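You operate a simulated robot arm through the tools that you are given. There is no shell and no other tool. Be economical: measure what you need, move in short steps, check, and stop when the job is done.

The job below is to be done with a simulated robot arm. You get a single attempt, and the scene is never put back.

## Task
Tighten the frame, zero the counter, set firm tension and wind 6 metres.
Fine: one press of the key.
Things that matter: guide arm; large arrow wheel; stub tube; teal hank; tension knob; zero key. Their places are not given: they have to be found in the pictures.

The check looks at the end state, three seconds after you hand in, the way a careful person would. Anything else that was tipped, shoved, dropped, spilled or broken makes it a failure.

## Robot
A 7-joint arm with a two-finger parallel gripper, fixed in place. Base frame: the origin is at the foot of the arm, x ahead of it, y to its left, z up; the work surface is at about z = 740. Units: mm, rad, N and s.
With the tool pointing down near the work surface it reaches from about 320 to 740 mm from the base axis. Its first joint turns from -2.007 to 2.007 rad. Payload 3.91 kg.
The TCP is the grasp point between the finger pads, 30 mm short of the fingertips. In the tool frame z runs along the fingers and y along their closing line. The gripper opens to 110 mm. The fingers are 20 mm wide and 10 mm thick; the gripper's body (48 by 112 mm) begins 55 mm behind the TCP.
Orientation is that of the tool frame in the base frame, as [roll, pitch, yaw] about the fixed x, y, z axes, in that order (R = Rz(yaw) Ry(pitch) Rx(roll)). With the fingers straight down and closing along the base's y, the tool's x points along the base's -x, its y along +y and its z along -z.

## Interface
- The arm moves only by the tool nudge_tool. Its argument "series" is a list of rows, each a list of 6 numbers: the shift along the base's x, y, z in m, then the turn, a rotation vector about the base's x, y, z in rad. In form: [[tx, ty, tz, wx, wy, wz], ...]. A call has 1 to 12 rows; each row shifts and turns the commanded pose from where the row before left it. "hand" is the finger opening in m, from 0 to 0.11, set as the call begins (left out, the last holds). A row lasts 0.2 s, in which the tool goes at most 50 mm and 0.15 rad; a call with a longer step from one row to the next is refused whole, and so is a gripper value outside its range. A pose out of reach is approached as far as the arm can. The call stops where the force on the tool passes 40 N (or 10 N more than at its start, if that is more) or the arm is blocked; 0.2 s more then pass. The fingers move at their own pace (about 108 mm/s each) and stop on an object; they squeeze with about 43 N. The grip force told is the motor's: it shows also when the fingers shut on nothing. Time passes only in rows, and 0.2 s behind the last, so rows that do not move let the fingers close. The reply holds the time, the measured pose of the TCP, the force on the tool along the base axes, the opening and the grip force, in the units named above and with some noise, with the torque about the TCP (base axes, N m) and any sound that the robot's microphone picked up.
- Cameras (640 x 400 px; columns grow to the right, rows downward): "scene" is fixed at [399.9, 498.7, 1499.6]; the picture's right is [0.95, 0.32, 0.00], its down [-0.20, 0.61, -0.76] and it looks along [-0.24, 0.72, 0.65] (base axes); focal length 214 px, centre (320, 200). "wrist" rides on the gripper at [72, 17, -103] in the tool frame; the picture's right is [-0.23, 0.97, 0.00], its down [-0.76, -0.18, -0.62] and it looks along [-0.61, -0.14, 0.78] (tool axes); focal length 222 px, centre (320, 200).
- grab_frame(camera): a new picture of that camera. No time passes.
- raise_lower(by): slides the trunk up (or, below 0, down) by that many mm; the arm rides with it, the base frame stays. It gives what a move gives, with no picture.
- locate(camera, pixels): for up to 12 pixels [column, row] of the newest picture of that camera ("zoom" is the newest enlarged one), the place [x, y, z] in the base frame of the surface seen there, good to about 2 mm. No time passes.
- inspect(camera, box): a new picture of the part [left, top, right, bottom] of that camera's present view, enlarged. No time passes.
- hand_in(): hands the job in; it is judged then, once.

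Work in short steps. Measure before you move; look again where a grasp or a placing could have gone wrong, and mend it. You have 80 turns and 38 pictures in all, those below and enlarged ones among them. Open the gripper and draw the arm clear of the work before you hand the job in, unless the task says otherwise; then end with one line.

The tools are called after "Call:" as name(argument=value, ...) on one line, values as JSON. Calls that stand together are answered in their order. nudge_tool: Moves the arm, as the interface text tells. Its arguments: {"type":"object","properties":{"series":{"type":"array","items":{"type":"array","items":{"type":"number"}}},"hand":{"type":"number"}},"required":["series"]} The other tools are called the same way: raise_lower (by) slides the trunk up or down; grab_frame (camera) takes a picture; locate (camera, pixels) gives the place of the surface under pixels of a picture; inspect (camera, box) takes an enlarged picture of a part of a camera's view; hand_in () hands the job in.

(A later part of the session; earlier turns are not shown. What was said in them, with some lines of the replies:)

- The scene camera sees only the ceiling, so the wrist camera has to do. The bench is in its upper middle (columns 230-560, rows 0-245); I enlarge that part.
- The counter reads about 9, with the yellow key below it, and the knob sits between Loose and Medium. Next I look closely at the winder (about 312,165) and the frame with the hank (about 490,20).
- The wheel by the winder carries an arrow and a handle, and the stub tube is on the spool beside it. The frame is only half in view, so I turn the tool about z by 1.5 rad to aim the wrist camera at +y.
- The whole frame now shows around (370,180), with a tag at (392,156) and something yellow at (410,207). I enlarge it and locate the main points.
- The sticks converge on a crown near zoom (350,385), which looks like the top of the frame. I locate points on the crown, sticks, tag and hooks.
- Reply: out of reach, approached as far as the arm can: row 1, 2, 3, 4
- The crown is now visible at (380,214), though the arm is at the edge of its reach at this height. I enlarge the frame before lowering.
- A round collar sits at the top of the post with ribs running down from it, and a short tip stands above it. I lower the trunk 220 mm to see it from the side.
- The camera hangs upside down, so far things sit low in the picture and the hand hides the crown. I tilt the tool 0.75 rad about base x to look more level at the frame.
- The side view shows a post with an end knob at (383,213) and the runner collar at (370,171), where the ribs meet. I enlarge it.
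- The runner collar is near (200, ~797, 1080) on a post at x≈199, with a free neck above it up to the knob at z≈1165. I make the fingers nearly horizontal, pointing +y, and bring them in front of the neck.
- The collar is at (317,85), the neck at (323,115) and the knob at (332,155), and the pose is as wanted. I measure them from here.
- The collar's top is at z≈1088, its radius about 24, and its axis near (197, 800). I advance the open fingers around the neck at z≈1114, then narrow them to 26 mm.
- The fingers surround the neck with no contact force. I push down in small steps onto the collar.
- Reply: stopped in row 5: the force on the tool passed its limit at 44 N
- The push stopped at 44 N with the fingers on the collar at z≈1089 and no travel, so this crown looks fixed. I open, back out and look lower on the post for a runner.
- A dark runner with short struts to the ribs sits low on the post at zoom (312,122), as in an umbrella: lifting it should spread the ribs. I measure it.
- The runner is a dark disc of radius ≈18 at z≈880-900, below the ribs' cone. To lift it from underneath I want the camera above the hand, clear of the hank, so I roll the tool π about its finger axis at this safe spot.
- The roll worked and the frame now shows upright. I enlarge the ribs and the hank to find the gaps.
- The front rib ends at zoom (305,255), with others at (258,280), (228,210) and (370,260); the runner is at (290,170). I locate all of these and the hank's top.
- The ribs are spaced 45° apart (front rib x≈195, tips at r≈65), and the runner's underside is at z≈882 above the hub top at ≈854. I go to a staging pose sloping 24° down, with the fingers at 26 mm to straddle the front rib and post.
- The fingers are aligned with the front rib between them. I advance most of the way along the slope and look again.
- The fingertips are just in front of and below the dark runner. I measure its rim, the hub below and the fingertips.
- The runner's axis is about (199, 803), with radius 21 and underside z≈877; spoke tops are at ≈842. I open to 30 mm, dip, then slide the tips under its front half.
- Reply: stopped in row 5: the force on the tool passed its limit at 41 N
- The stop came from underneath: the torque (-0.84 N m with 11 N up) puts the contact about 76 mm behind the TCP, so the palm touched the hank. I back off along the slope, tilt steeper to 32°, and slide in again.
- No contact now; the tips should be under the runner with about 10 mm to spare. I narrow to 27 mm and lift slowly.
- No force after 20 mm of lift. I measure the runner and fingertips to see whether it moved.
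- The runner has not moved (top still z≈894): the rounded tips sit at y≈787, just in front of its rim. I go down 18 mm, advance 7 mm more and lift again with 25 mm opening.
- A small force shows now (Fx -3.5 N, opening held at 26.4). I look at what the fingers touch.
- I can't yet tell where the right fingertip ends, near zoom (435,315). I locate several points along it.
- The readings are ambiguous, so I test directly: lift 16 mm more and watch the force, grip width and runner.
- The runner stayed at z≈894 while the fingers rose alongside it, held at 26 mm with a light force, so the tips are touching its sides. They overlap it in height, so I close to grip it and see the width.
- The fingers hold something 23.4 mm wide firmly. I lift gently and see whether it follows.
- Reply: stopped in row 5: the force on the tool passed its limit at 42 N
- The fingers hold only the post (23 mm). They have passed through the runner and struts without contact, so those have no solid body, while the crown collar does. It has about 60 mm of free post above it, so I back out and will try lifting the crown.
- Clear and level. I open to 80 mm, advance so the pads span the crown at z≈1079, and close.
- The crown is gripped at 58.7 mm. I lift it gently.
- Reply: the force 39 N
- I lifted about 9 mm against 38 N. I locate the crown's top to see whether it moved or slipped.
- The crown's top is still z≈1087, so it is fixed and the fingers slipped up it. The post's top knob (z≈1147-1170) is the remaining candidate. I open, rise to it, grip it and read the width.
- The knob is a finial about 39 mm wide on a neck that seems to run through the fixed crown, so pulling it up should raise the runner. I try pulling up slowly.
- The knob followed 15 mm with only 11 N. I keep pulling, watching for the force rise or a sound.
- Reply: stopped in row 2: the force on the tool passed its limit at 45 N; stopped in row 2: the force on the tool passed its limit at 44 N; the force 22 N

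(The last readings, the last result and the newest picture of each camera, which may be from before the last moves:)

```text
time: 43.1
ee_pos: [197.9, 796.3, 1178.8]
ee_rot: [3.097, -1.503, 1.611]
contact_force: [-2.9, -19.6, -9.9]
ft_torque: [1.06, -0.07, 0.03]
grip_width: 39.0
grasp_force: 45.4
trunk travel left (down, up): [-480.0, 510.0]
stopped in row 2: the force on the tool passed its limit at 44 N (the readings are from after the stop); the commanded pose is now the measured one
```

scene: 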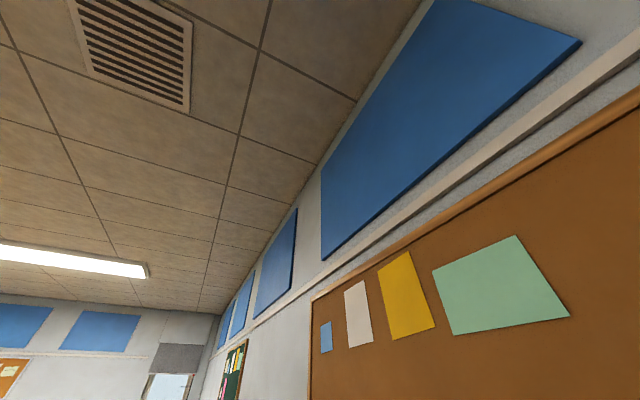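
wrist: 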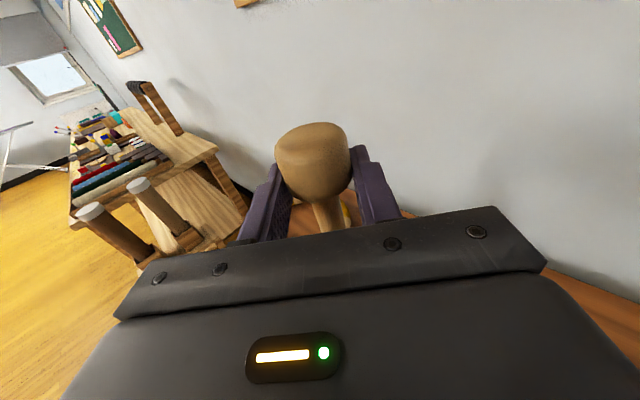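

It stopped firmly at +14 mm twice. I release, back away and tilt to see whether the ribs have spread against the hank and stay.

Call:
nudge_tool(series=[[0, 0, 0, 0, 0, 0], [0, 0, 0, 0, 0, 0], [0, 0, 0, 0, 0, 0], [0, -0.04, 0, 0, 0, 0], [0, -0.045, 0, 0, 0, 0], [0, -0.045, 0, -0.15, 0, 0], [0, -0.045, 0, -0.15, 0, 0], [0, -0.045, 0, -0.15, 0, 0], [0, -0.045, 0, -0.15, 0, 0], [0, -0.045, -0.01, 0, 0, 0], [0, 0, 0, 0, 0, 0]], hand=0.08)

Call:
grab_frame(camera="wrist")

```text
time: 45.5
ee_pos: [198.0, 488.4, 1167.9]
ee_rot: [3.133, -0.901, 1.578]
contact_force: [0.1, -1.1, 0.0]
ft_torque: [0.02, 0.0, 0.01]
grip_width: 80.1
grasp_force: 0.1
trunk travel left (down, up): [-480.0, 510.0]
```

```text
9 pictures are left
```

wrist: 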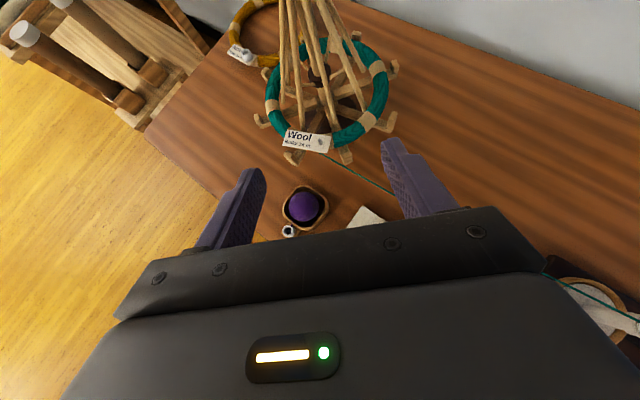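

The frame has turned a little, and the ribs look wider. I measure the rib tips, the runner and the hank's inner edge.

Call:
locate(camera="wrist", pixels=[[300, 127], [335, 119], [362, 109], [283, 95], [318, 72], [318, 80], [326, 127], [346, 133], [369, 122], [366, 73], [311, 80], [284, 90]])

Call:
inspect(camera="wrist", box=[250, 0, 410, 170])

```text
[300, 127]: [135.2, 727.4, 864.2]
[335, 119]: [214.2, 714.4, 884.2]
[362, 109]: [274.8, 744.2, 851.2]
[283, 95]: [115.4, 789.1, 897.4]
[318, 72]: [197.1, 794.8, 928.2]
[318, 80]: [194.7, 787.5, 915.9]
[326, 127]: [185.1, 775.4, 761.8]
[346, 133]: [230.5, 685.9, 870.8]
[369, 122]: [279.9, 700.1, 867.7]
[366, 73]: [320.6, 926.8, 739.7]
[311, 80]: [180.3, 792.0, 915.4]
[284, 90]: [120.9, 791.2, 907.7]
```

```text
2.35 times, centred on (330, 85) of wrist
```

zoom: 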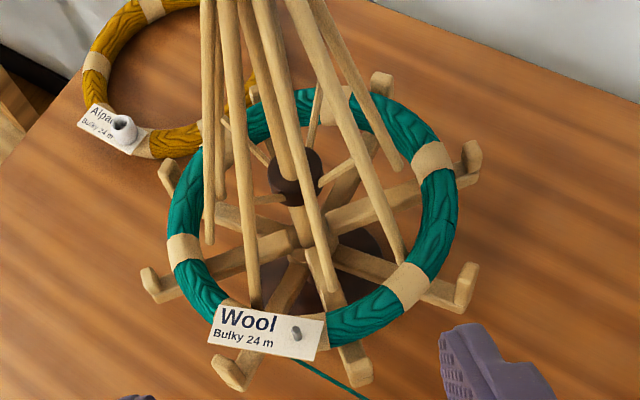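

The runner rose from z≈894 to ≈915 and stayed, and the rib tips went from r≈65 to ≈97. I check the gap between rib tips and the hank's inner edge.

Call:
locate(camera="zoom", pixels=[[402, 255], [395, 275], [382, 285], [410, 290], [330, 288], [335, 310], [345, 325], [398, 165], [415, 165], [205, 235], [195, 240], [297, 185]])

```text
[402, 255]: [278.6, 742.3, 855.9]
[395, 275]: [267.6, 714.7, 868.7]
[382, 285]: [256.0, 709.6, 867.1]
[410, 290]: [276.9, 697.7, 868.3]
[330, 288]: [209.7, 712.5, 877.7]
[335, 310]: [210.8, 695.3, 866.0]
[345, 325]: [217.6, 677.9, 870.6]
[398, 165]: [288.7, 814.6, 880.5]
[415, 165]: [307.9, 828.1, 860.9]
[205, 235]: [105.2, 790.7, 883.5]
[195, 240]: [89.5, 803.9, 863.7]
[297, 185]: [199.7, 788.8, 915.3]
```

The rib tips are at r≈100 with the hank's inner edge at ≈107, and the pull ended hard, so the frame is tight. Next I point the fingers down, turn the tool to yaw π and move over the counter for a close look.

Call:
nudge_tool(series=[[0.01, -0.01, 0, -0.15, 0, 0], [0.01, -0.01, 0, -0.15, 0, 0], [0.01, -0.01, 0, -0.15, 0, 0], [0.01, -0.01, 0, -0.15, 0, 0], [0.01, -0.01, 0, -0.15, 0, 0], [0.01, -0.01, 0, -0.151, 0, 0], [0, 0, 0, 0, 0, 0]], hand=0.0)

Call:
nudge_tool(series=[[0.01, -0.01, -0.01, 0, 0, 0.142], [0.01, -0.01, -0.01, 0, 0, 0.142], [0.01, -0.01, -0.01, 0, 0, 0.142], [0.01, -0.01, -0.01, 0, 0, 0.142], [0.01, -0.01, -0.01, 0, 0, 0.142], [0.01, -0.01, -0.01, 0, 0, 0.142], [0.01, -0.01, -0.01, 0, 0, 0.142], [0.01, -0.01, -0.01, 0, 0, 0.142], [0.01, 0, -0.01, 0, 0, 0.142], [0.005, 0, -0.01, 0, 0, 0.142], [0, 0, -0.01, 0, 0, 0.142], [0, 0, 0, 0, 0, 0]])

```text
time: 47.1
ee_pos: [258.9, 429.3, 1168.0]
ee_rot: [3.139, -0.003, 1.574]
contact_force: [-0.7, 1.4, 0.3]
ft_torque: [-0.03, -0.03, -0.01]
grip_width: 0.1
grasp_force: 37.9
trunk travel left (down, up): [-480.0, 510.0]
```

```text
time: 49.7
ee_pos: [353.6, 349.4, 1057.6]
ee_rot: [3.136, -0.002, 3.137]
contact_force: [0.2, 0.2, 0.9]
ft_torque: [-0.01, 0.02, 0.02]
grip_width: 0.0
grasp_force: 37.8
trunk travel left (down, up): [-480.0, 510.0]
```

I'm above the key. I take a picture to see the key, counter and guide arm.

Call:
inspect(camera="wrist", box=[200, 0, 520, 200])

```text
2.00 times, centred on (360, 100) of wrist
```

zoom: 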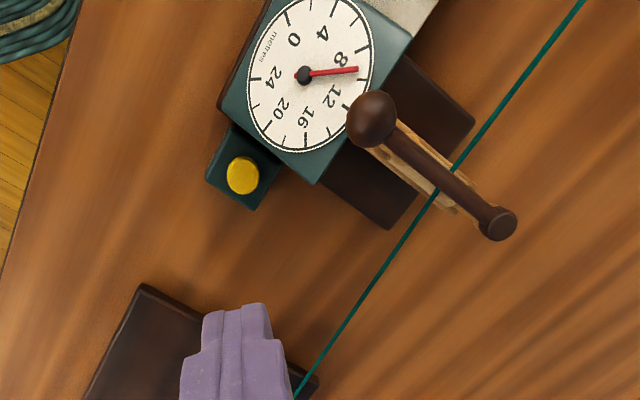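

The key is at zoom (242,175) and the guide arm runs from its ball (372,118) to its end (497,222), with the yarn under it. I locate these.

Call:
locate(camera="zoom", pixels=[[242, 175], [232, 168], [252, 185], [225, 195], [372, 110], [430, 165], [497, 222], [440, 195], [420, 150], [400, 190], [306, 75], [415, 235]])

```text
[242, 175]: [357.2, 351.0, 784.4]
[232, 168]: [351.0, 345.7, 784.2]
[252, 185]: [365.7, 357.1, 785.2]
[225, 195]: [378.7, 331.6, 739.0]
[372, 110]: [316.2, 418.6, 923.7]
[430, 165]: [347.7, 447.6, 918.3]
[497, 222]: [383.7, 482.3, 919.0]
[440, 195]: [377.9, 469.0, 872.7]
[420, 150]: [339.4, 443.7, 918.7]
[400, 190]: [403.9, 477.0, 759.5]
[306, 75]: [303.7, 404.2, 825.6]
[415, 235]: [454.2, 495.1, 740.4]
```

The key's top is at (358, 351, 784); the arm and ball at z≈918 leave about 14 mm beside the hand. I descend with closed fingers to 15 mm above the key, then press slowly.

Call:
nudge_tool(series=[[0.006, 0, -0.04, 0, 0, 0], [0, 0, -0.048, 0, 0, 0], [0, 0, -0.048, 0, 0, 0], [0, 0, -0.045, 0, 0, 0], [0, 0, -0.045, 0, 0, 0], [0, 0, 0, 0, 0, 0]])

Call:
nudge_tool(series=[[0, 0, -0.005, 0, 0, 0], [0, 0, -0.005, 0, 0, 0], [0, 0, -0.003, 0, 0, 0], [0, 0, -0.003, 0, 0, 0], [0, 0, -0.003, 0, 0, 0], [0, 0, -0.003, 0, 0, 0], [0, 0, -0.003, 0, 0, 0]])

```text
time: 51.1
ee_pos: [358.3, 349.8, 830.8]
ee_rot: [3.137, -0.001, 3.136]
contact_force: [1.0, 0.2, -0.1]
ft_torque: [-0.01, 0.02, -0.01]
grip_width: 0.1
grasp_force: 38.0
trunk travel left (down, up): [-480.0, 510.0]
```

```text
time: 52.7
ee_pos: [359.0, 349.7, 808.2]
ee_rot: [3.137, 0.0, 3.136]
contact_force: [1.3, 0.3, 9.9]
ft_torque: [-0.04, -0.02, -0.05]
grip_width: 0.0
grasp_force: 38.0
trunk travel left (down, up): [-480.0, 510.0]
heard: click
```

Click heard, so the key was pressed once. I rise straight up and move over the tension knob, to view it and the zeroed counter together.

Call:
nudge_tool(series=[[0, 0, 0.02, 0, 0, 0], [0, 0, 0.045, 0, 0, 0], [0, 0, 0.048, 0, 0, 0], [0, 0, 0.048, 0, 0, 0], [0, 0, 0.04, 0, 0, 0], [-0.03, 0.03, 0, 0, 0, 0], [-0.03, 0.03, 0, 0, 0, 0], [-0.03, 0.03, 0, 0, 0, 0], [-0.03, 0.03, 0, 0, 0, 0], [-0.002, 0.01, 0, 0, 0, 0], [0, 0, 0, 0, 0, 0]], hand=0.04)

Call:
inspect(camera="wrist", box=[180, 0, 436, 160])

```text
time: 55.1
ee_pos: [237.5, 480.1, 1009.5]
ee_rot: [3.139, -0.001, 3.136]
contact_force: [-0.2, -0.5, 0.2]
ft_torque: [0.0, -0.01, -0.02]
grip_width: 40.4
grasp_force: 0.1
trunk travel left (down, up): [-480.0, 510.0]
```

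```text
2.50 times, centred on (308, 80) of wrist
```

zoom: 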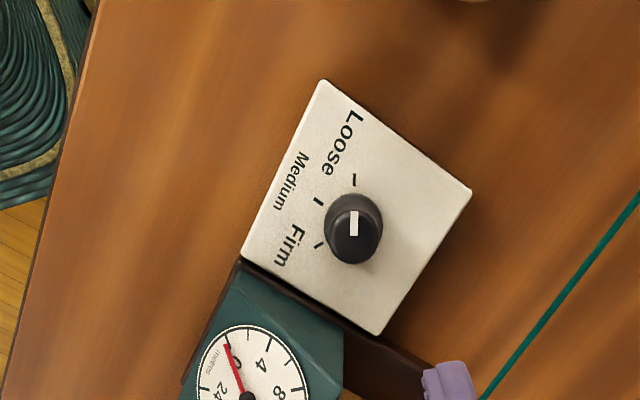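

The counter reads 0. The knob's white pointer (354,223) aims at the Loose mark (354,180), and the Firm mark is at (319,246). I locate them to get the angles.

Call:
locate(camera="zoom", pixels=[[354, 215], [354, 233], [354, 178], [318, 202], [318, 247], [355, 190], [336, 215], [375, 215], [350, 260], [322, 244], [230, 345], [415, 250]])

```text
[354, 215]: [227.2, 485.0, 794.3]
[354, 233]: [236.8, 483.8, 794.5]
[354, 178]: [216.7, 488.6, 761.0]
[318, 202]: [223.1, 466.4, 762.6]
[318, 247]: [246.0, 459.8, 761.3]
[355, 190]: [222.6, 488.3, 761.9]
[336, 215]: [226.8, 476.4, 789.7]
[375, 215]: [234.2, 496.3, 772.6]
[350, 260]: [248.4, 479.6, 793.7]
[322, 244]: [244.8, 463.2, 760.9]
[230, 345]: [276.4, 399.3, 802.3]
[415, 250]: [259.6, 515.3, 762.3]
```

The knob's axis is (238, 480); Loose is at 156°, Medium 222°, Firm 292°, and the pointer is at ≈156°, so it needs +2.38 rad about z. I pre-turn -1.2 rad, descend with the tips to z≈767 and close on the knob.

Call:
nudge_tool(series=[[0, 0, 0, 0, 0, -0.15], [0, 0, 0, 0, 0, -0.15], [0, 0, 0, 0, 0, -0.15], [0, 0, 0, 0, 0, -0.15], [0, 0, -0.04, 0, 0, -0.15], [0, 0, -0.045, 0, 0, -0.15], [0, 0, -0.045, 0, 0, -0.15], [0, 0, -0.045, 0, 0, -0.15], [0, 0, -0.037, 0, 0, 0], [0, 0, 0, 0, 0, 0]], hand=0.045)

Call:
nudge_tool(series=[[0, 0, 0, 0, 0, 0], [0, 0, 0, 0, 0, 0], [0, 0, 0, 0, 0, 0]], hand=0.0)

```text
time: 57.3
ee_pos: [236.6, 478.8, 796.4]
ee_rot: [3.139, -0.003, 1.938]
contact_force: [-0.4, 0.3, 0.0]
ft_torque: [-0.01, 0.05, 0.0]
grip_width: 44.9
grasp_force: 0.1
trunk travel left (down, up): [-480.0, 510.0]
```

```text
time: 58.1
ee_pos: [238.6, 480.1, 796.7]
ee_rot: [3.136, -0.002, 1.934]
contact_force: [15.0, 9.0, 0.1]
ft_torque: [0.85, -0.55, -0.08]
grip_width: 32.8
grasp_force: 44.8
trunk travel left (down, up): [-480.0, 510.0]
```

The knob is gripped (32.8 mm) with a small sideways pull. I relieve it by shifting +3, +2 mm and start turning +1.2 rad.

Call:
nudge_tool(series=[[0.003, 0.002, 0, 0, 0, 0], [0, 0, 0, 0, 0, 0.15], [0, 0, 0, 0, 0, 0.15], [0, 0, 0, 0, 0, 0.15], [0, 0, 0, 0, 0, 0.15], [0, 0, 0, 0, 0, 0.15], [0, 0, 0, 0, 0, 0.15], [0, 0, 0, 0, 0, 0.15], [0, 0, 0, 0, 0, 0.15], [0, 0, 0, 0, 0, 0]])

Call:
nudge_tool(series=[[0, 0, 0, 0, 0, 0.15], [0, 0, 0, 0, 0, 0.15], [0, 0, 0, 0, 0, 0.15], [0, 0, 0, 0, 0, 0.15], [0, 0, 0, 0, 0, 0.15], [0, 0, 0, 0, 0, 0.15], [0, 0, 0, 0, 0, 0.15], [0, 0, 0, 0, 0, 0.134], [0, 0, 0, 0, 0, 0]])

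```text
time: 60.3
ee_pos: [240.5, 482.7, 796.9]
ee_rot: [3.137, -0.004, 3.138]
contact_force: [8.2, 9.3, 1.1]
ft_torque: [0.33, -0.65, -0.04]
grip_width: 32.9
grasp_force: 45.2
trunk travel left (down, up): [-480.0, 510.0]
```

```text
time: 62.3
ee_pos: [237.8, 480.4, 796.0]
ee_rot: [3.135, -0.006, -1.96]
contact_force: [-7.6, -1.1, 7.5]
ft_torque: [-0.53, 0.46, -0.51]
grip_width: 32.6
grasp_force: 45.5
trunk travel left (down, up): [-480.0, 510.0]
```

The turn is complete, with -0.51 N m at the end, like an end stop or detent. I open, rise, turn back to yaw π and look.

Call:
nudge_tool(series=[[0, 0, 0, 0, 0, 0], [0, 0, 0, 0, 0, 0], [0, 0, 0.04, 0, 0, 0], [0, 0, 0.045, 0, 0, 0], [0, 0, 0.045, 0, 0, 0], [0, 0, 0.045, 0, 0, 0], [0, 0, 0.04, 0, 0, -0.15], [0, 0, 0, 0, 0, -0.15], [0, 0, 0, 0, 0, -0.15], [0, 0, 0, 0, 0, -0.15], [0, 0, 0, 0, 0, -0.15], [0, 0, 0, 0, 0, -0.15]], hand=0.05)

Call:
nudge_tool(series=[[0, 0, 0, 0, 0, -0.15], [0, 0, 0, 0, 0, -0.13], [0, 0, 0, 0, 0, 0]])

Call:
inspect(camera="wrist", box=[180, 0, 436, 160])

```text
time: 64.9
ee_pos: [240.4, 481.3, 1012.2]
ee_rot: [3.137, -0.001, -2.864]
contact_force: [0.3, -0.5, 0.2]
ft_torque: [0.0, 0.01, -0.04]
grip_width: 50.0
grasp_force: 0.1
trunk travel left (down, up): [-480.0, 510.0]
```

```text
time: 65.7
ee_pos: [240.4, 480.9, 1010.6]
ee_rot: [3.139, -0.001, 3.139]
contact_force: [1.3, -0.1, 0.0]
ft_torque: [-0.01, -0.01, 0.02]
grip_width: 50.2
grasp_force: 0.1
trunk travel left (down, up): [-480.0, 510.0]
```

```text
2.50 times, centred on (308, 80) of wrist
```

zoom: 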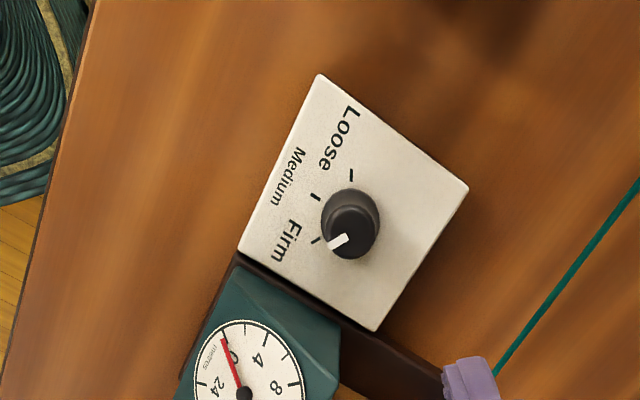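

The pointer is on Firm and the counter still reads 0. Next is the arrow wheel near (665, 103); I fly over at z≈1010.

Call:
nudge_tool(series=[[0.034, -0.033, 0, 0, 0, 0], [0.034, -0.033, 0, 0, 0, 0], [0.034, -0.033, 0, 0, 0, 0], [0.034, -0.033, 0, 0, 0, 0], [0.034, -0.033, 0, 0, 0, 0], [0.034, -0.033, 0, 0, 0, 0], [0.034, -0.033, 0, 0, 0, 0], [0.034, -0.033, 0, 0, 0, 0], [0.034, -0.033, 0, 0, 0, 0], [0.034, -0.033, 0, 0, 0, 0], [0.034, -0.033, 0, 0, 0, 0], [0.0, 0, 0, 0, 0, 0]])

Call:
inspect(camera="wrist", box=[180, 0, 436, 160])

```text
time: 68.3
ee_pos: [614.6, 118.4, 1011.4]
ee_rot: [3.138, -0.002, -3.142]
contact_force: [0.2, -0.2, 0.1]
ft_torque: [0.02, 0.01, -0.02]
grip_width: 50.1
grasp_force: 0.1
trunk travel left (down, up): [-480.0, 510.0]
```

```text
2.50 times, centred on (308, 80) of wrist
```

zoom: 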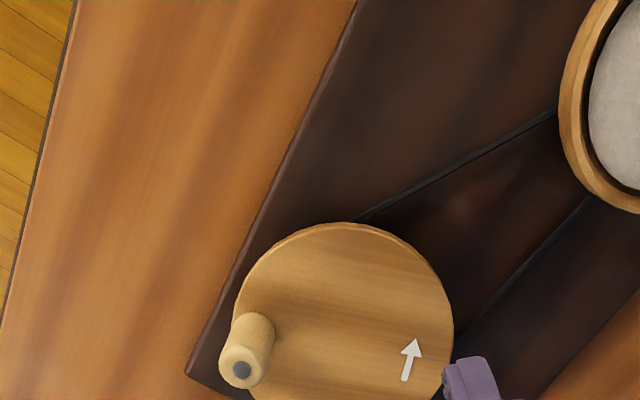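

The wheel, its arrow at (411,358) and its handle with top at (242,368) are in view. I locate the rim points, handle and arrow.

Call:
locate(camera="zoom", pixels=[[345, 226], [450, 310], [237, 300], [445, 270], [270, 395], [242, 368], [230, 360], [258, 340], [411, 345], [405, 378], [242, 385], [290, 245]])

```text
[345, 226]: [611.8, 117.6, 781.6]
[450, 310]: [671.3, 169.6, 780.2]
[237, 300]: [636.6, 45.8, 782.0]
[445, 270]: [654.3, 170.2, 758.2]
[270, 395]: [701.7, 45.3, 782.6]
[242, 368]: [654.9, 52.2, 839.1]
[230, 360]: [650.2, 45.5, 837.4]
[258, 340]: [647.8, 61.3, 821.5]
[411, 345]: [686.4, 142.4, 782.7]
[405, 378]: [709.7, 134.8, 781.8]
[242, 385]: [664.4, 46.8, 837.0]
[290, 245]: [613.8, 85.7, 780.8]
```

From the rim, the wheel centre is (679, 101) with radius 69; the handle axis is (655, 52) at crank radius ≈54, z 782-839. The arrow's tip and tail give counter-clockwise seen from above. I move over the handle with a slight outward tilt for reach, descend and grip.

Call:
nudge_tool(series=[[0.02, -0.033, 0, 0, -0.1, 0], [0.02, -0.033, 0, 0, -0.05, 0], [0, 0, -0.045, 0, 0, 0], [0, 0, -0.048, 0, 0, 0], [0, 0, -0.048, 0, 0, 0], [0, 0, -0.045, 0, 0, 0], [0, 0, 0, 0, 0, 0]])

Call:
nudge_tool(series=[[0, 0, 0, 0, 0, 0], [0, 0, 0, 0, 0, 0], [0, 0, 0, 0, 0, 0]], hand=0.0)

```text
time: 69.9
ee_pos: [654.9, 51.8, 825.3]
ee_rot: [3.135, 0.149, 3.14]
contact_force: [-0.6, 0.7, -0.3]
ft_torque: [0.03, 0.03, -0.02]
grip_width: 49.9
grasp_force: 0.2
trunk travel left (down, up): [-480.0, 510.0]
```

```text
time: 70.7
ee_pos: [654.2, 48.9, 825.1]
ee_rot: [3.138, 0.147, 3.139]
contact_force: [-4.9, -10.2, -4.8]
ft_torque: [-0.67, -0.47, 0.0]
grip_width: 25.0
grasp_force: 45.0
trunk travel left (down, up): [-480.0, 510.0]
```

The handle is gripped (25 mm) at (654, 49). I crank the first 90° counter-clockwise about (679, 101) with crank radius 57, in 15° steps.

Call:
nudge_tool(series=[[0.0139, -0.007, 0, 0, 0, 0], [0.0149, -0.0007, 0, 0, 0, 0], [0.0145, 0.0031, 0, 0, 0, 0], [0.0132, 0.0068, 0, 0, 0, 0], [0.0111, 0.01, 0, 0, 0, 0], [0.008, 0.0125, 0, 0, 0, 0]])

```text
time: 72.1
ee_pos: [730.0, 78.6, 825.2]
ee_rot: [3.137, 0.149, -3.141]
contact_force: [0.7, -0.4, -7.8]
ft_torque: [-0.98, -1.31, 0.0]
grip_width: 25.0
grasp_force: 45.1
trunk travel left (down, up): [-480.0, 510.0]
```

Smooth, with low forces. I complete the first full turn with the remaining 270° in 22.5° steps.

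Call:
nudge_tool(series=[[0.0054, 0.0216, 0, 0, 0, 0], [-0.0032, 0.022, 0, 0, 0, 0], [-0.0115, 0.0191, 0, 0, 0, 0], [-0.0178, 0.0132, 0, 0, 0, 0], [-0.0216, 0.0054, 0, 0, 0, 0], [-0.022, -0.0032, 0, 0, 0, 0], [-0.0191, -0.0115, 0, 0, 0, 0], [-0.0132, -0.0178, 0, 0, 0, 0], [-0.0054, -0.0216, 0, 0, 0, 0], [0.0032, -0.022, 0, 0, 0, 0], [0.0115, -0.0191, 0, 0, 0, 0], [0.0178, -0.0132, 0, 0, 0, 0]])

```text
time: 74.7
ee_pos: [653.4, 50.4, 825.1]
ee_rot: [3.136, 0.144, 3.141]
contact_force: [2.1, 3.4, -9.9]
ft_torque: [-0.78, 1.23, 0.0]
grip_width: 24.9
grasp_force: 45.3
trunk travel left (down, up): [-480.0, 510.0]
```

One full turn is done. I release, rise and fly back over the counter to read how much that wound.

Call:
nudge_tool(series=[[0, 0, 0, 0, 0, 0], [0, 0, 0, 0, 0, 0], [0, 0, 0.04, 0, 0, 0], [0, 0, 0.045, 0, 0, 0], [0, 0, 0.045, 0, 0, 0], [0, 0, 0.045, 0, 0, 0], [0, 0, 0.01, 0, 0.15, 0]], hand=0.05)

Call:
nudge_tool(series=[[-0.034, 0.033, 0, 0, 0, 0], [-0.034, 0.033, 0, 0, 0, 0], [-0.034, 0.033, 0, 0, 0, 0], [-0.034, 0.033, 0, 0, 0, 0], [-0.034, 0.033, 0, 0, 0, 0], [-0.034, 0.033, 0, 0, 0, 0], [-0.034, 0.033, 0, 0, 0, 0], [-0.034, 0.033, 0, 0, 0, 0], [-0.03, 0.03, 0, 0, 0, 0], [0, 0, 0, 0, 0, 0]])

Call:
inspect(camera="wrist", box=[260, 0, 420, 100])

```text
time: 76.3
ee_pos: [653.2, 47.8, 1009.8]
ee_rot: [3.136, -0.003, 3.14]
contact_force: [-0.1, 1.1, -0.2]
ft_torque: [-0.01, 0.01, 0.0]
grip_width: 50.3
grasp_force: 0.0
trunk travel left (down, up): [-480.0, 510.0]
```

```text
time: 78.5
ee_pos: [350.4, 345.4, 1010.4]
ee_rot: [3.138, -0.002, 3.137]
contact_force: [0.2, -0.1, 0.1]
ft_torque: [0.0, -0.01, -0.01]
grip_width: 50.2
grasp_force: 0.1
trunk travel left (down, up): [-480.0, 510.0]
```

```text
4.00 times, centred on (340, 50) of wrist
```

zoom: 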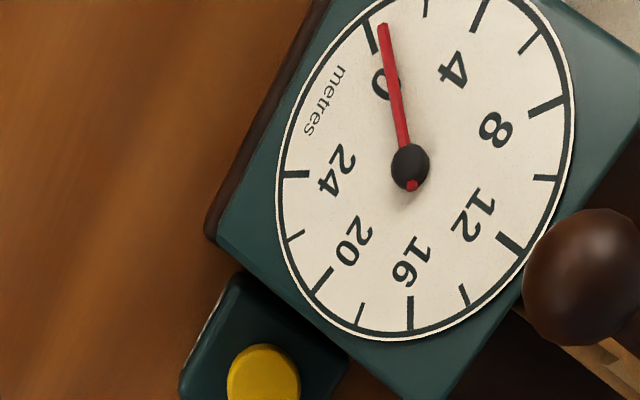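

The needle is just past 0. I locate the hub, needle tip and marks to read the fraction.

Call:
locate(camera="zoom", pixels=[[410, 160], [385, 35], [391, 75], [365, 28], [374, 48], [427, 3], [425, 14], [487, 5], [473, 28], [545, 110], [296, 174], [410, 312]])

```text
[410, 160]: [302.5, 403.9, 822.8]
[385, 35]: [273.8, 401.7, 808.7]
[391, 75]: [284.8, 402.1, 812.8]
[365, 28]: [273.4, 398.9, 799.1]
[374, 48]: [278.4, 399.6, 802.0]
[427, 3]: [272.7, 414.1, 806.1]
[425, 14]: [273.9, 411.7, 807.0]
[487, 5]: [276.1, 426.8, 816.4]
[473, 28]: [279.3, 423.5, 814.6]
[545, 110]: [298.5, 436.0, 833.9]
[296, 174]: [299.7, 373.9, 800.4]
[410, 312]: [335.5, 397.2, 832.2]
```

The needle reads about 0.65 m after one turn, so 6 m is about 9 turns. I fly back, regrip the handle at (654, 49) and will do 7 more turns before reading again.

Call:
nudge_tool(series=[[0.0338, -0.0329, 0, 0, 0, 0], [0.0338, -0.0329, 0, 0, 0, 0], [0.0338, -0.0329, 0, 0, 0, 0], [0.0338, -0.0329, 0, 0, 0, 0], [0.0338, -0.0329, 0, 0, 0, 0], [0.0338, -0.0329, 0, 0, 0, 0], [0.0338, -0.0329, 0, 0, 0, 0], [0.0338, -0.0329, 0, 0, -0.05, 0], [0.0338, -0.0329, 0, 0, -0.1, 0], [0, 0, 0, 0, 0, 0]])

Call:
nudge_tool(series=[[0, 0, -0.045, 0, 0, 0], [0, 0, -0.048, 0, 0, 0], [0, 0, -0.048, 0, 0, 0], [0, 0, -0.044, 0, 0, 0], [0, 0, 0, 0, 0, 0]])

Call:
nudge_tool(series=[[0, 0, 0, 0, 0, 0], [0, 0, 0, 0, 0, 0], [0, 0, 0, 0, 0, 0]], hand=0.0)

```text
time: 80.7
ee_pos: [656.0, 49.9, 1012.0]
ee_rot: [3.135, 0.151, -3.14]
contact_force: [-0.7, 0.3, 0.7]
ft_torque: [-0.01, -0.04, -0.02]
grip_width: 50.2
grasp_force: 0.0
trunk travel left (down, up): [-480.0, 510.0]
```

```text
time: 81.9
ee_pos: [657.5, 49.8, 825.2]
ee_rot: [3.136, 0.149, 3.141]
contact_force: [0.5, -0.1, 0.2]
ft_torque: [0.0, 0.0, 0.0]
grip_width: 50.0
grasp_force: 0.0
trunk travel left (down, up): [-480.0, 510.0]
```

```text
time: 82.7
ee_pos: [657.0, 49.6, 825.0]
ee_rot: [3.138, 0.148, 3.14]
contact_force: [3.5, 8.3, -1.6]
ft_torque: [-0.92, -0.29, -0.01]
grip_width: 25.1
grasp_force: 45.5
trunk travel left (down, up): [-480.0, 510.0]
```

Gripped again, with low forces. I crank two full turns in 30° steps.

Call:
nudge_tool(series=[[0.0291, -0.0053, 0, 0, 0, 0], [0.0277, 0.0099, 0, 0, 0, 0], [0.0191, 0.0225, 0, 0, 0, 0], [0.0053, 0.0291, 0, 0, 0, 0], [-0.0099, 0.0277, 0, 0, 0, 0], [-0.0225, 0.0191, 0, 0, 0, 0], [-0.0291, 0.0053, 0, 0, 0, 0], [-0.0277, -0.0099, 0, 0, 0, 0], [-0.0191, -0.0225, 0, 0, 0, 0], [-0.0053, -0.0291, 0, 0, 0, 0], [0.0099, -0.0277, 0, 0, 0, 0], [0.0225, -0.0191, 0, 0, 0, 0]])

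Call:
nudge_tool(series=[[0.0291, -0.0053, 0, 0, 0, 0], [0.0277, 0.0099, 0, 0, 0, 0], [0.0191, 0.0225, 0, 0, 0, 0], [0.0053, 0.0291, 0, 0, 0, 0], [-0.0099, 0.0277, 0, 0, 0, 0], [-0.0225, 0.0191, 0, 0, 0, 0], [-0.0291, 0.0053, 0, 0, 0, 0], [-0.0277, -0.0099, 0, 0, 0, 0], [-0.0191, -0.0225, 0, 0, 0, 0], [-0.0053, -0.0291, 0, 0, 0, 0], [0.0099, -0.0277, 0, 0, 0, 0], [0.0225, -0.0191, 0, 0, 0, 0]])

```text
time: 85.3
ee_pos: [655.9, 50.5, 826.5]
ee_rot: [3.134, 0.148, 3.142]
contact_force: [5.1, 10.4, 1.0]
ft_torque: [-1.03, 0.4, -0.04]
grip_width: 25.1
grasp_force: 45.4
trunk travel left (down, up): [-480.0, 510.0]
```

```text
time: 87.9
ee_pos: [657.2, 50.9, 825.3]
ee_rot: [3.136, 0.147, -3.139]
contact_force: [3.0, 8.8, 2.8]
ft_torque: [-0.98, -0.14, -0.03]
grip_width: 25.2
grasp_force: 44.9
trunk travel left (down, up): [-480.0, 510.0]
```

Three turns in all so far, running smoothly. I do four more.

Call:
nudge_tool(series=[[0.0291, -0.0053, 0, 0, 0, 0], [0.0277, 0.0099, 0, 0, 0, 0], [0.0191, 0.0225, 0, 0, 0, 0], [0.0053, 0.0291, 0, 0, 0, 0], [-0.0099, 0.0277, 0, 0, 0, 0], [-0.0225, 0.0191, 0, 0, 0, 0], [-0.0291, 0.0053, 0, 0, 0, 0], [-0.0277, -0.0099, 0, 0, 0, 0], [-0.0191, -0.0225, 0, 0, 0, 0], [-0.0053, -0.0291, 0, 0, 0, 0], [0.0099, -0.0277, 0, 0, 0, 0], [0.0225, -0.0191, 0, 0, 0, 0]])

Call:
nudge_tool(series=[[0.0291, -0.0053, 0, 0, 0, 0], [0.0277, 0.0099, 0, 0, 0, 0], [0.0191, 0.0225, 0, 0, 0, 0], [0.0053, 0.0291, 0, 0, 0, 0], [-0.0099, 0.0277, 0, 0, 0, 0], [-0.0225, 0.0191, 0, 0, 0, 0], [-0.0291, 0.0053, 0, 0, 0, 0], [-0.0277, -0.0099, 0, 0, 0, 0], [-0.0191, -0.0225, 0, 0, 0, 0], [-0.0053, -0.0291, 0, 0, 0, 0], [0.0099, -0.0277, 0, 0, 0, 0], [0.0225, -0.0191, 0, 0, 0, 0]])

Call:
nudge_tool(series=[[0.0291, -0.0053, 0, 0, 0, 0], [0.0277, 0.0099, 0, 0, 0, 0], [0.0191, 0.0225, 0, 0, 0, 0], [0.0053, 0.0291, 0, 0, 0, 0], [-0.0099, 0.0277, 0, 0, 0, 0], [-0.0225, 0.0191, 0, 0, 0, 0], [-0.0291, 0.0053, 0, 0, 0, 0], [-0.0277, -0.0099, 0, 0, 0, 0], [-0.0191, -0.0225, 0, 0, 0, 0], [-0.0053, -0.0291, 0, 0, 0, 0], [0.0099, -0.0277, 0, 0, 0, 0], [0.0225, -0.0191, 0, 0, 0, 0]])

Call:
nudge_tool(series=[[0.0291, -0.0053, 0, 0, 0, 0], [0.0277, 0.0099, 0, 0, 0, 0], [0.0191, 0.0225, 0, 0, 0, 0], [0.0053, 0.0291, 0, 0, 0, 0], [-0.0099, 0.0277, 0, 0, 0, 0], [-0.0225, 0.0191, 0, 0, 0, 0], [-0.0291, 0.0053, 0, 0, 0, 0], [-0.0277, -0.0099, 0, 0, 0, 0], [-0.0191, -0.0225, 0, 0, 0, 0], [-0.0053, -0.0291, 0, 0, 0, 0], [0.0099, -0.0277, 0, 0, 0, 0], [0.0225, -0.0191, 0, 0, 0, 0]])

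```text
time: 90.5
ee_pos: [655.6, 49.8, 825.2]
ee_rot: [3.136, 0.143, -3.14]
contact_force: [3.4, 7.2, -2.8]
ft_torque: [-0.81, 0.9, -0.02]
grip_width: 25.0
grasp_force: 44.7
trunk travel left (down, up): [-480.0, 510.0]
```

```text
time: 93.1
ee_pos: [657.1, 48.9, 825.0]
ee_rot: [3.136, 0.145, -3.139]
contact_force: [3.1, 5.8, -17.0]
ft_torque: [-0.83, 0.59, 0.01]
grip_width: 25.0
grasp_force: 45.0
trunk travel left (down, up): [-480.0, 510.0]
```

```text
time: 95.7
ee_pos: [656.1, 50.2, 825.1]
ee_rot: [3.135, 0.148, -3.14]
contact_force: [2.4, 6.4, -4.5]
ft_torque: [-0.95, 0.75, -0.01]
grip_width: 24.9
grasp_force: 44.9
trunk travel left (down, up): [-480.0, 510.0]
```

```text
time: 98.3
ee_pos: [656.4, 50.0, 825.7]
ee_rot: [3.136, 0.148, -3.141]
contact_force: [2.1, 7.0, -0.9]
ft_torque: [-0.89, 0.68, -0.03]
grip_width: 25.4
grasp_force: 44.8
trunk travel left (down, up): [-480.0, 510.0]
```

Seven turns total. I release and go read the counter at a slightly higher picture position, so the whole dial shows.

Call:
nudge_tool(series=[[0, 0, 0, 0, 0, 0], [0, 0, 0, 0, 0, 0], [0, 0, 0.04, 0, 0, 0], [0, 0, 0.045, 0, 0, 0], [0, 0, 0.045, 0, 0, 0], [0, 0, 0.045, 0, 0, 0], [0, 0, 0.01, 0, 0.15, 0]], hand=0.05)

Call:
nudge_tool(series=[[-0.035, 0.034, 0, 0, 0, 0], [-0.035, 0.034, 0, 0, 0, 0], [-0.035, 0.034, 0, 0, 0, 0], [-0.035, 0.034, 0, 0, 0, 0], [-0.035, 0.034, 0, 0, 0, 0], [-0.035, 0.034, 0, 0, 0, 0], [-0.035, 0.034, 0, 0, 0, 0], [-0.035, 0.034, 0, 0, 0, 0], [-0.035, 0.03, 0, 0, 0, 0], [-0.008, 0, 0, 0, 0, 0], [0, 0, 0, 0, 0, 0]])

Call:
inspect(camera="wrist", box=[260, 0, 420, 100])

```text
time: 99.9
ee_pos: [655.5, 49.6, 1010.7]
ee_rot: [3.136, -0.004, -3.141]
contact_force: [0.6, -0.4, -0.4]
ft_torque: [0.03, -0.05, 0.03]
grip_width: 50.0
grasp_force: 0.1
trunk travel left (down, up): [-480.0, 510.0]
```

```text
time: 102.3
ee_pos: [332.4, 349.5, 1011.3]
ee_rot: [3.136, -0.002, 3.14]
contact_force: [-0.4, -0.5, -0.2]
ft_torque: [0.01, -0.01, -0.01]
grip_width: 50.1
grasp_force: 0.0
trunk travel left (down, up): [-480.0, 510.0]
```

```text
4.00 times, centred on (340, 50) of wrist
```

zoom: 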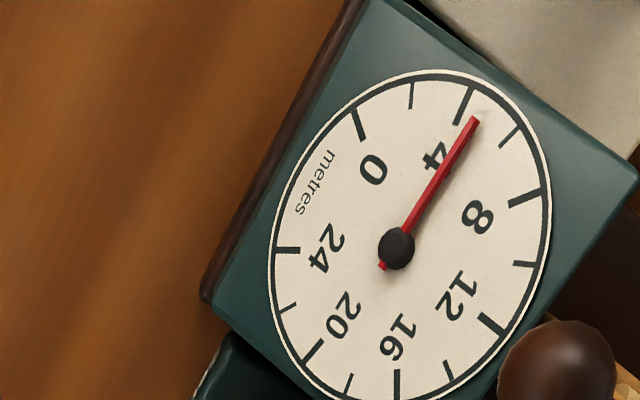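

The needle lies between 4 and 6. I locate needle points and marks to compute the value.

Call:
locate(camera="zoom", pixels=[[473, 122], [455, 155], [437, 187], [415, 220], [469, 97], [459, 120], [517, 130], [503, 145], [411, 95], [397, 378], [359, 125], [490, 323]])

```text
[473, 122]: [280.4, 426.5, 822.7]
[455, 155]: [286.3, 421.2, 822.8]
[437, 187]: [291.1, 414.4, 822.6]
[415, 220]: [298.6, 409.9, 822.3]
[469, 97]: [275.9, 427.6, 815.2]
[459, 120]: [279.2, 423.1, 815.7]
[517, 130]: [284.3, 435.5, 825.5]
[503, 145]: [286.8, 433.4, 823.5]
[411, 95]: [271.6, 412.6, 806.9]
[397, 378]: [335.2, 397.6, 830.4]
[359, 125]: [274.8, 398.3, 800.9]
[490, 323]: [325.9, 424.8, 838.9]
```

By mark directions the needle reads about 4.88 m after 7 turns, i.e. 0.70 m per turn. Reaching 6 m needs about 1.58 more turns (570°). I fly back and regrip the handle.

Call:
nudge_tool(series=[[0.035, -0.0335, 0, 0, 0, 0], [0.035, -0.0335, 0, 0, 0, 0], [0.035, -0.0335, 0, 0, 0, 0], [0.035, -0.0335, 0, 0, 0, 0], [0.035, -0.0335, 0, 0, 0, 0], [0.035, -0.0335, 0, 0, 0, 0], [0.035, -0.0335, 0, 0, 0, 0], [0.035, -0.0335, 0, 0, -0.05, 0], [0.035, -0.032, 0, 0, -0.1, 0], [0.007, 0, 0, 0, 0, 0], [0, 0, 0, 0, 0, 0]])

Call:
nudge_tool(series=[[0, 0, -0.045, 0, 0, 0], [0, 0, -0.048, 0, 0, 0], [0, 0, -0.048, 0, 0, 0], [0, 0, -0.044, 0, 0, 0], [0, 0, 0, 0, 0, 0]])

Call:
nudge_tool(series=[[0, 0, 0, 0, 0, 0], [0, 0, 0, 0, 0, 0], [0, 0, 0, 0, 0, 0]], hand=0.0)

```text
time: 104.7
ee_pos: [655.8, 49.7, 1010.1]
ee_rot: [3.137, 0.149, 3.141]
contact_force: [0.3, 0.1, -0.1]
ft_torque: [-0.02, 0.02, 0.01]
grip_width: 50.0
grasp_force: 0.2
trunk travel left (down, up): [-480.0, 510.0]
```

```text
time: 105.9
ee_pos: [654.6, 49.9, 825.6]
ee_rot: [3.136, 0.148, 3.14]
contact_force: [0.1, -0.5, -0.1]
ft_torque: [0.01, 0.01, 0.02]
grip_width: 50.1
grasp_force: 0.0
trunk travel left (down, up): [-480.0, 510.0]
```

```text
time: 106.7
ee_pos: [654.2, 49.2, 826.3]
ee_rot: [3.139, 0.147, -3.141]
contact_force: [0.1, 1.6, -3.6]
ft_torque: [-0.89, -0.58, 0.02]
grip_width: 25.0
grasp_force: 45.0
trunk travel left (down, up): [-480.0, 510.0]
```

Gripped cleanly. I crank one full turn, then 210° more, then release and rise.

Call:
nudge_tool(series=[[0.0291, -0.0053, 0, 0, 0, 0], [0.0277, 0.0099, 0, 0, 0, 0], [0.0191, 0.0225, 0, 0, 0, 0], [0.0053, 0.0291, 0, 0, 0, 0], [-0.0099, 0.0277, 0, 0, 0, 0], [-0.0225, 0.0191, 0, 0, 0, 0], [-0.0291, 0.0053, 0, 0, 0, 0], [-0.0277, -0.0099, 0, 0, 0, 0], [-0.0191, -0.0225, 0, 0, 0, 0], [-0.0053, -0.0291, 0, 0, 0, 0], [0.0099, -0.0277, 0, 0, 0, 0], [0.0225, -0.0191, 0, 0, 0, 0]])

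Call:
nudge_tool(series=[[0.0291, -0.0053, 0, 0, 0, 0], [0.0277, 0.0099, 0, 0, 0, 0], [0.0191, 0.0225, 0, 0, 0, 0], [0.0053, 0.0291, 0, 0, 0, 0], [-0.0099, 0.0277, 0, 0, 0, 0], [-0.0225, 0.0191, 0, 0, 0, 0], [-0.0291, 0.0053, 0, 0, 0, 0], [0, 0, 0, 0, 0, 0]])

Call:
nudge_tool(series=[[0, 0, 0, 0, 0, 0], [0, 0, 0, 0, 0, 0], [0, 0, 0.04, 0, 0, 0], [0, 0, 0.045, 0, 0, 0], [0, 0, 0.045, 0, 0, 0], [0, 0, 0.045, 0, 0, 0], [0, 0, 0.01, 0, 0.15, 0]], hand=0.05)

```text
time: 109.3
ee_pos: [656.3, 48.4, 825.4]
ee_rot: [3.137, 0.147, 3.14]
contact_force: [-0.9, -2.5, -4.2]
ft_torque: [-0.93, 0.55, -0.01]
grip_width: 24.8
grasp_force: 44.9
trunk travel left (down, up): [-480.0, 510.0]
```

```text
time: 111.1
ee_pos: [676.1, 153.5, 826.3]
ee_rot: [3.138, 0.149, 3.138]
contact_force: [-0.7, -32.0, -0.5]
ft_torque: [-0.02, -1.32, -0.04]
grip_width: 25.0
grasp_force: 44.9
trunk travel left (down, up): [-480.0, 510.0]
```

```text
time: 112.7
ee_pos: [669.2, 141.2, 1012.7]
ee_rot: [3.136, -0.003, 3.136]
contact_force: [-0.4, -1.8, 0.6]
ft_torque: [0.18, -0.03, 0.03]
grip_width: 50.0
grasp_force: 0.1
out of reach, approached as far as the arm can: row 7
trunk travel left (down, up): [-480.0, 510.0]
```

The final crank is done and the hand is up. I go to the reading position and check the counter.

Call:
nudge_tool(series=[[-0.0375, 0.0232, 0, 0, 0, 0], [-0.0375, 0.0232, 0, 0, 0, 0], [-0.0375, 0.0232, 0, 0, 0, 0], [-0.0375, 0.0232, 0, 0, 0, 0], [-0.0375, 0.0232, 0, 0, 0, 0], [-0.0375, 0.0232, 0, 0, 0, 0], [-0.0375, 0.0232, 0, 0, 0, 0], [-0.0375, 0.0232, 0, 0, 0, 0], [-0.037, 0.0227, 0, 0, 0, 0], [0, 0, 0, 0, 0, 0]])

Call:
inspect(camera="wrist", box=[260, 0, 420, 100])

```text
time: 114.9
ee_pos: [330.9, 357.3, 1010.5]
ee_rot: [3.138, -0.002, 3.139]
contact_force: [0.7, 0.4, 0.0]
ft_torque: [0.0, -0.01, 0.02]
grip_width: 50.0
grasp_force: 0.1
trunk travel left (down, up): [-480.0, 510.0]
```

```text
4.00 times, centred on (340, 50) of wrist
```

zoom: 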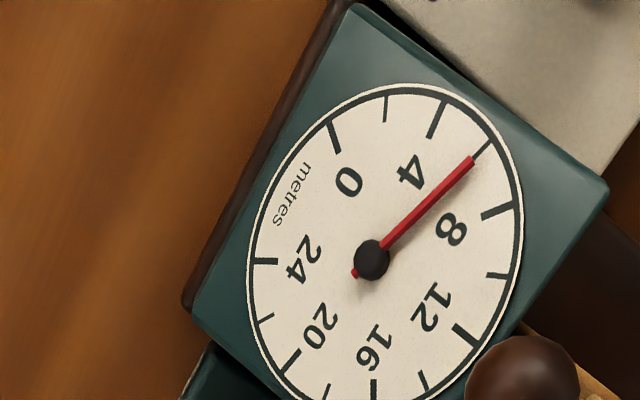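

The needle points at about 6 m (6.0-6.1). As a last check I move back and up, turn toward the frame and see that it stayed tight and the hank is undisturbed.

Call:
nudge_tool(series=[[-0.015, 0.01, 0.015, 0, 0, -0.14], [-0.015, 0.01, 0.015, 0, 0, -0.142], [-0.015, 0.01, 0.015, 0, 0, -0.142], [-0.015, 0.01, 0.015, 0, 0, -0.142], [-0.015, 0.01, 0.015, 0, 0, -0.142], [-0.015, 0.01, 0.015, 0, 0, -0.142], [-0.015, 0.01, 0.015, 0, 0, -0.142], [-0.015, 0.01, 0.015, 0, 0, -0.142], [0, 0, 0.01, 0, 0, -0.142], [0, 0, 0.01, 0, 0, -0.142], [0, 0, 0.01, 0, 0, -0.142]])

Call:
nudge_tool(series=[[0, 0.01, 0, 0.15, 0, 0], [0, 0.01, 0, 0.15, 0, 0], [0, 0.01, 0, 0.15, 0, 0], [0, 0.01, 0, 0.15, 0, 0], [0, 0.01, 0, 0.15, 0, 0], [0, 0.01, 0, 0.1, 0, 0], [0, 0, 0, 0, 0, 0]])

Call:
inspect(camera="wrist", box=[230, 0, 430, 180])

```text
time: 117.3
ee_pos: [210.6, 436.9, 1160.8]
ee_rot: [3.137, -0.002, 1.579]
contact_force: [-1.1, 0.1, 0.0]
ft_torque: [0.0, 0.01, -0.04]
grip_width: 50.1
grasp_force: 0.0
trunk travel left (down, up): [-480.0, 510.0]
```

```text
time: 118.9
ee_pos: [211.3, 498.2, 1160.0]
ee_rot: [3.127, -0.853, 1.584]
contact_force: [0.0, 0.1, -0.9]
ft_torque: [0.06, 0.04, 0.01]
grip_width: 50.1
grasp_force: 0.0
trunk travel left (down, up): [-480.0, 510.0]
```

```text
2.22 times, centred on (330, 90) of wrist
```

zoom: 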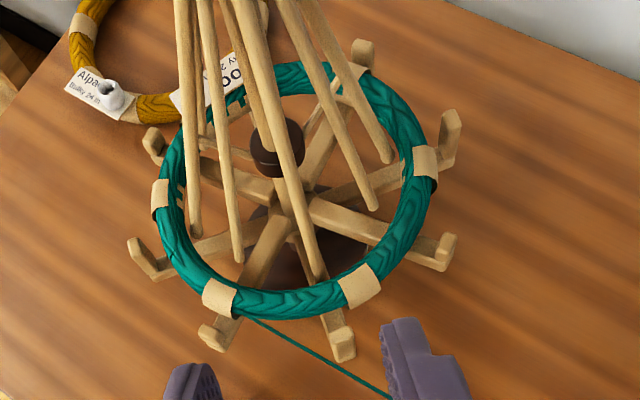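

The frame has turned and the hank has thinned as it fed. I measure the rib tips and runner to confirm the frame has not slipped.

Call:
locate(camera="zoom", pixels=[[319, 275], [372, 205], [388, 158], [238, 255], [195, 230], [272, 165], [285, 160], [325, 290], [395, 222], [275, 150], [300, 300], [412, 160]])

```text
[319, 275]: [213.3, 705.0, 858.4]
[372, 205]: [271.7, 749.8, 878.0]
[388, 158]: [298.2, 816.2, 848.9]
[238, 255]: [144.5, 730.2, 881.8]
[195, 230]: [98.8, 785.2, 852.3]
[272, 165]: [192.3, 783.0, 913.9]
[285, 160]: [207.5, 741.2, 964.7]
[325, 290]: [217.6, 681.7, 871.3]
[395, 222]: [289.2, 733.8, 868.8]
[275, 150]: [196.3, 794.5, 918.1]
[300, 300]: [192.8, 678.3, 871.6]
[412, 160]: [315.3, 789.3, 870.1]
```

The runner is still at z≈915, so nothing slipped, but the ribs stand 5-10 mm inside the hank. I make one more gentle pull on the knob to be sure it is at its end: level the hand, approach at z≈1190 and grip.

Call:
nudge_tool(series=[[-0.004, 0.01, 0.01, 0.15, 0, 0], [-0.004, 0.01, 0.01, 0.15, 0, 0], [-0.004, 0.01, 0.01, 0.15, 0, 0], [-0.001, 0.01, 0, 0.15, 0, 0], [0, 0.01, 0, 0.07, 0, 0], [0, 0.04, 0, 0, 0, 0], [0, 0, 0, 0, 0, 0]], hand=0.085)

Call:
nudge_tool(series=[[0, 0.035, 0, 0, 0, 0], [0, 0.035, 0, 0, 0, 0], [0, 0.035, 0, 0, 0, 0], [0, 0.035, 0, 0, 0, 0], [0, 0.035, 0, 0, 0, 0], [0, 0.034, 0, 0, 0, 0], [0, 0, 0, 0, 0, 0]])

Call:
nudge_tool(series=[[0, 0, 0, 0, 0, 0], [0, 0, 0, 0, 0, 0], [0, 0, 0, 0, 0, 0]], hand=0.0)

```text
time: 120.5
ee_pos: [198.0, 588.7, 1191.3]
ee_rot: [2.952, -1.52, 1.758]
contact_force: [-0.3, 0.2, -0.3]
ft_torque: [-0.02, -0.02, -0.03]
grip_width: 85.1
grasp_force: 0.0
trunk travel left (down, up): [-480.0, 510.0]
```

```text
time: 122.1
ee_pos: [199.5, 796.9, 1190.8]
ee_rot: [2.949, -1.519, 1.753]
contact_force: [0.0, 0.1, -0.2]
ft_torque: [0.0, -0.02, -0.01]
grip_width: 85.0
grasp_force: 0.1
trunk travel left (down, up): [-480.0, 510.0]
```

```text
time: 122.9
ee_pos: [198.2, 797.3, 1190.0]
ee_rot: [2.967, -1.521, 1.741]
contact_force: [-2.6, 0.3, -0.3]
ft_torque: [-0.29, 0.05, 0.03]
grip_width: 39.3
grasp_force: 45.7
trunk travel left (down, up): [-480.0, 510.0]
```

The knob is gripped (39.3 mm) with no stray force. I pull up in 2 mm steps.

Call:
nudge_tool(series=[[0, 0, 0.002, 0, 0, 0], [0, 0, 0.002, 0, 0, 0], [0, 0, 0.002, 0, 0, 0], [0, 0, 0.002, 0, 0, 0], [0, 0, 0.002, 0, 0, 0], [0, 0, 0.002, 0, 0, 0], [0, 0, 0, 0, 0, 0]])

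```text
time: 124.0
ee_pos: [197.7, 798.5, 1193.1]
ee_rot: [2.993, -1.51, 1.713]
contact_force: [-3.0, -6.7, -7.0]
ft_torque: [1.12, 0.03, 0.04]
grip_width: 39.4
grasp_force: 45.1
trunk travel left (down, up): [-480.0, 510.0]
stopped in row 5: the force on the tool passed its limit at 46 N (the readings are from after the stop); the commanded pose is now the measured one
```

It is blocked at once (46 N with about 3 mm of give), so the frame is at its tight end. I release and draw the arm clear.

Call:
nudge_tool(series=[[0, 0, -0.002, 0, 0, 0], [0, 0, 0, 0, 0, 0], [0, 0, 0, 0, 0, 0], [0, -0.04, 0, 0, 0, 0], [0, -0.045, 0, 0, 0, 0], [0, -0.045, 0, 0, 0, 0], [0, -0.045, 0, 0, 0, 0], [0, -0.045, 0, -0.1, 0, 0], [0, -0.045, 0, -0.15, 0, 0], [0, -0.045, 0, -0.15, 0, 0], [0, 0, 0, 0, 0, 0]], hand=0.085)

```text
time: 126.3
ee_pos: [201.2, 485.2, 1190.6]
ee_rot: [3.12, -1.11, 1.587]
contact_force: [-0.1, 0.2, 0.0]
ft_torque: [-0.01, -0.02, -0.02]
grip_width: 85.0
grasp_force: 0.1
trunk travel left (down, up): [-480.0, 510.0]
```

The frame is tight, the counter was zeroed with one key press, the knob is on Firm, the counter reads about 6 m, and the open hand is clear. I hand in.

Call:
hand_in()

```text
The job is handed in.
```

I tightened the frame to its hard stop, zeroed the counter with one key press, set the tension knob to Firm and wound about 6 m (needle read 6.0–6.2); the job is handed in, result not yet known.
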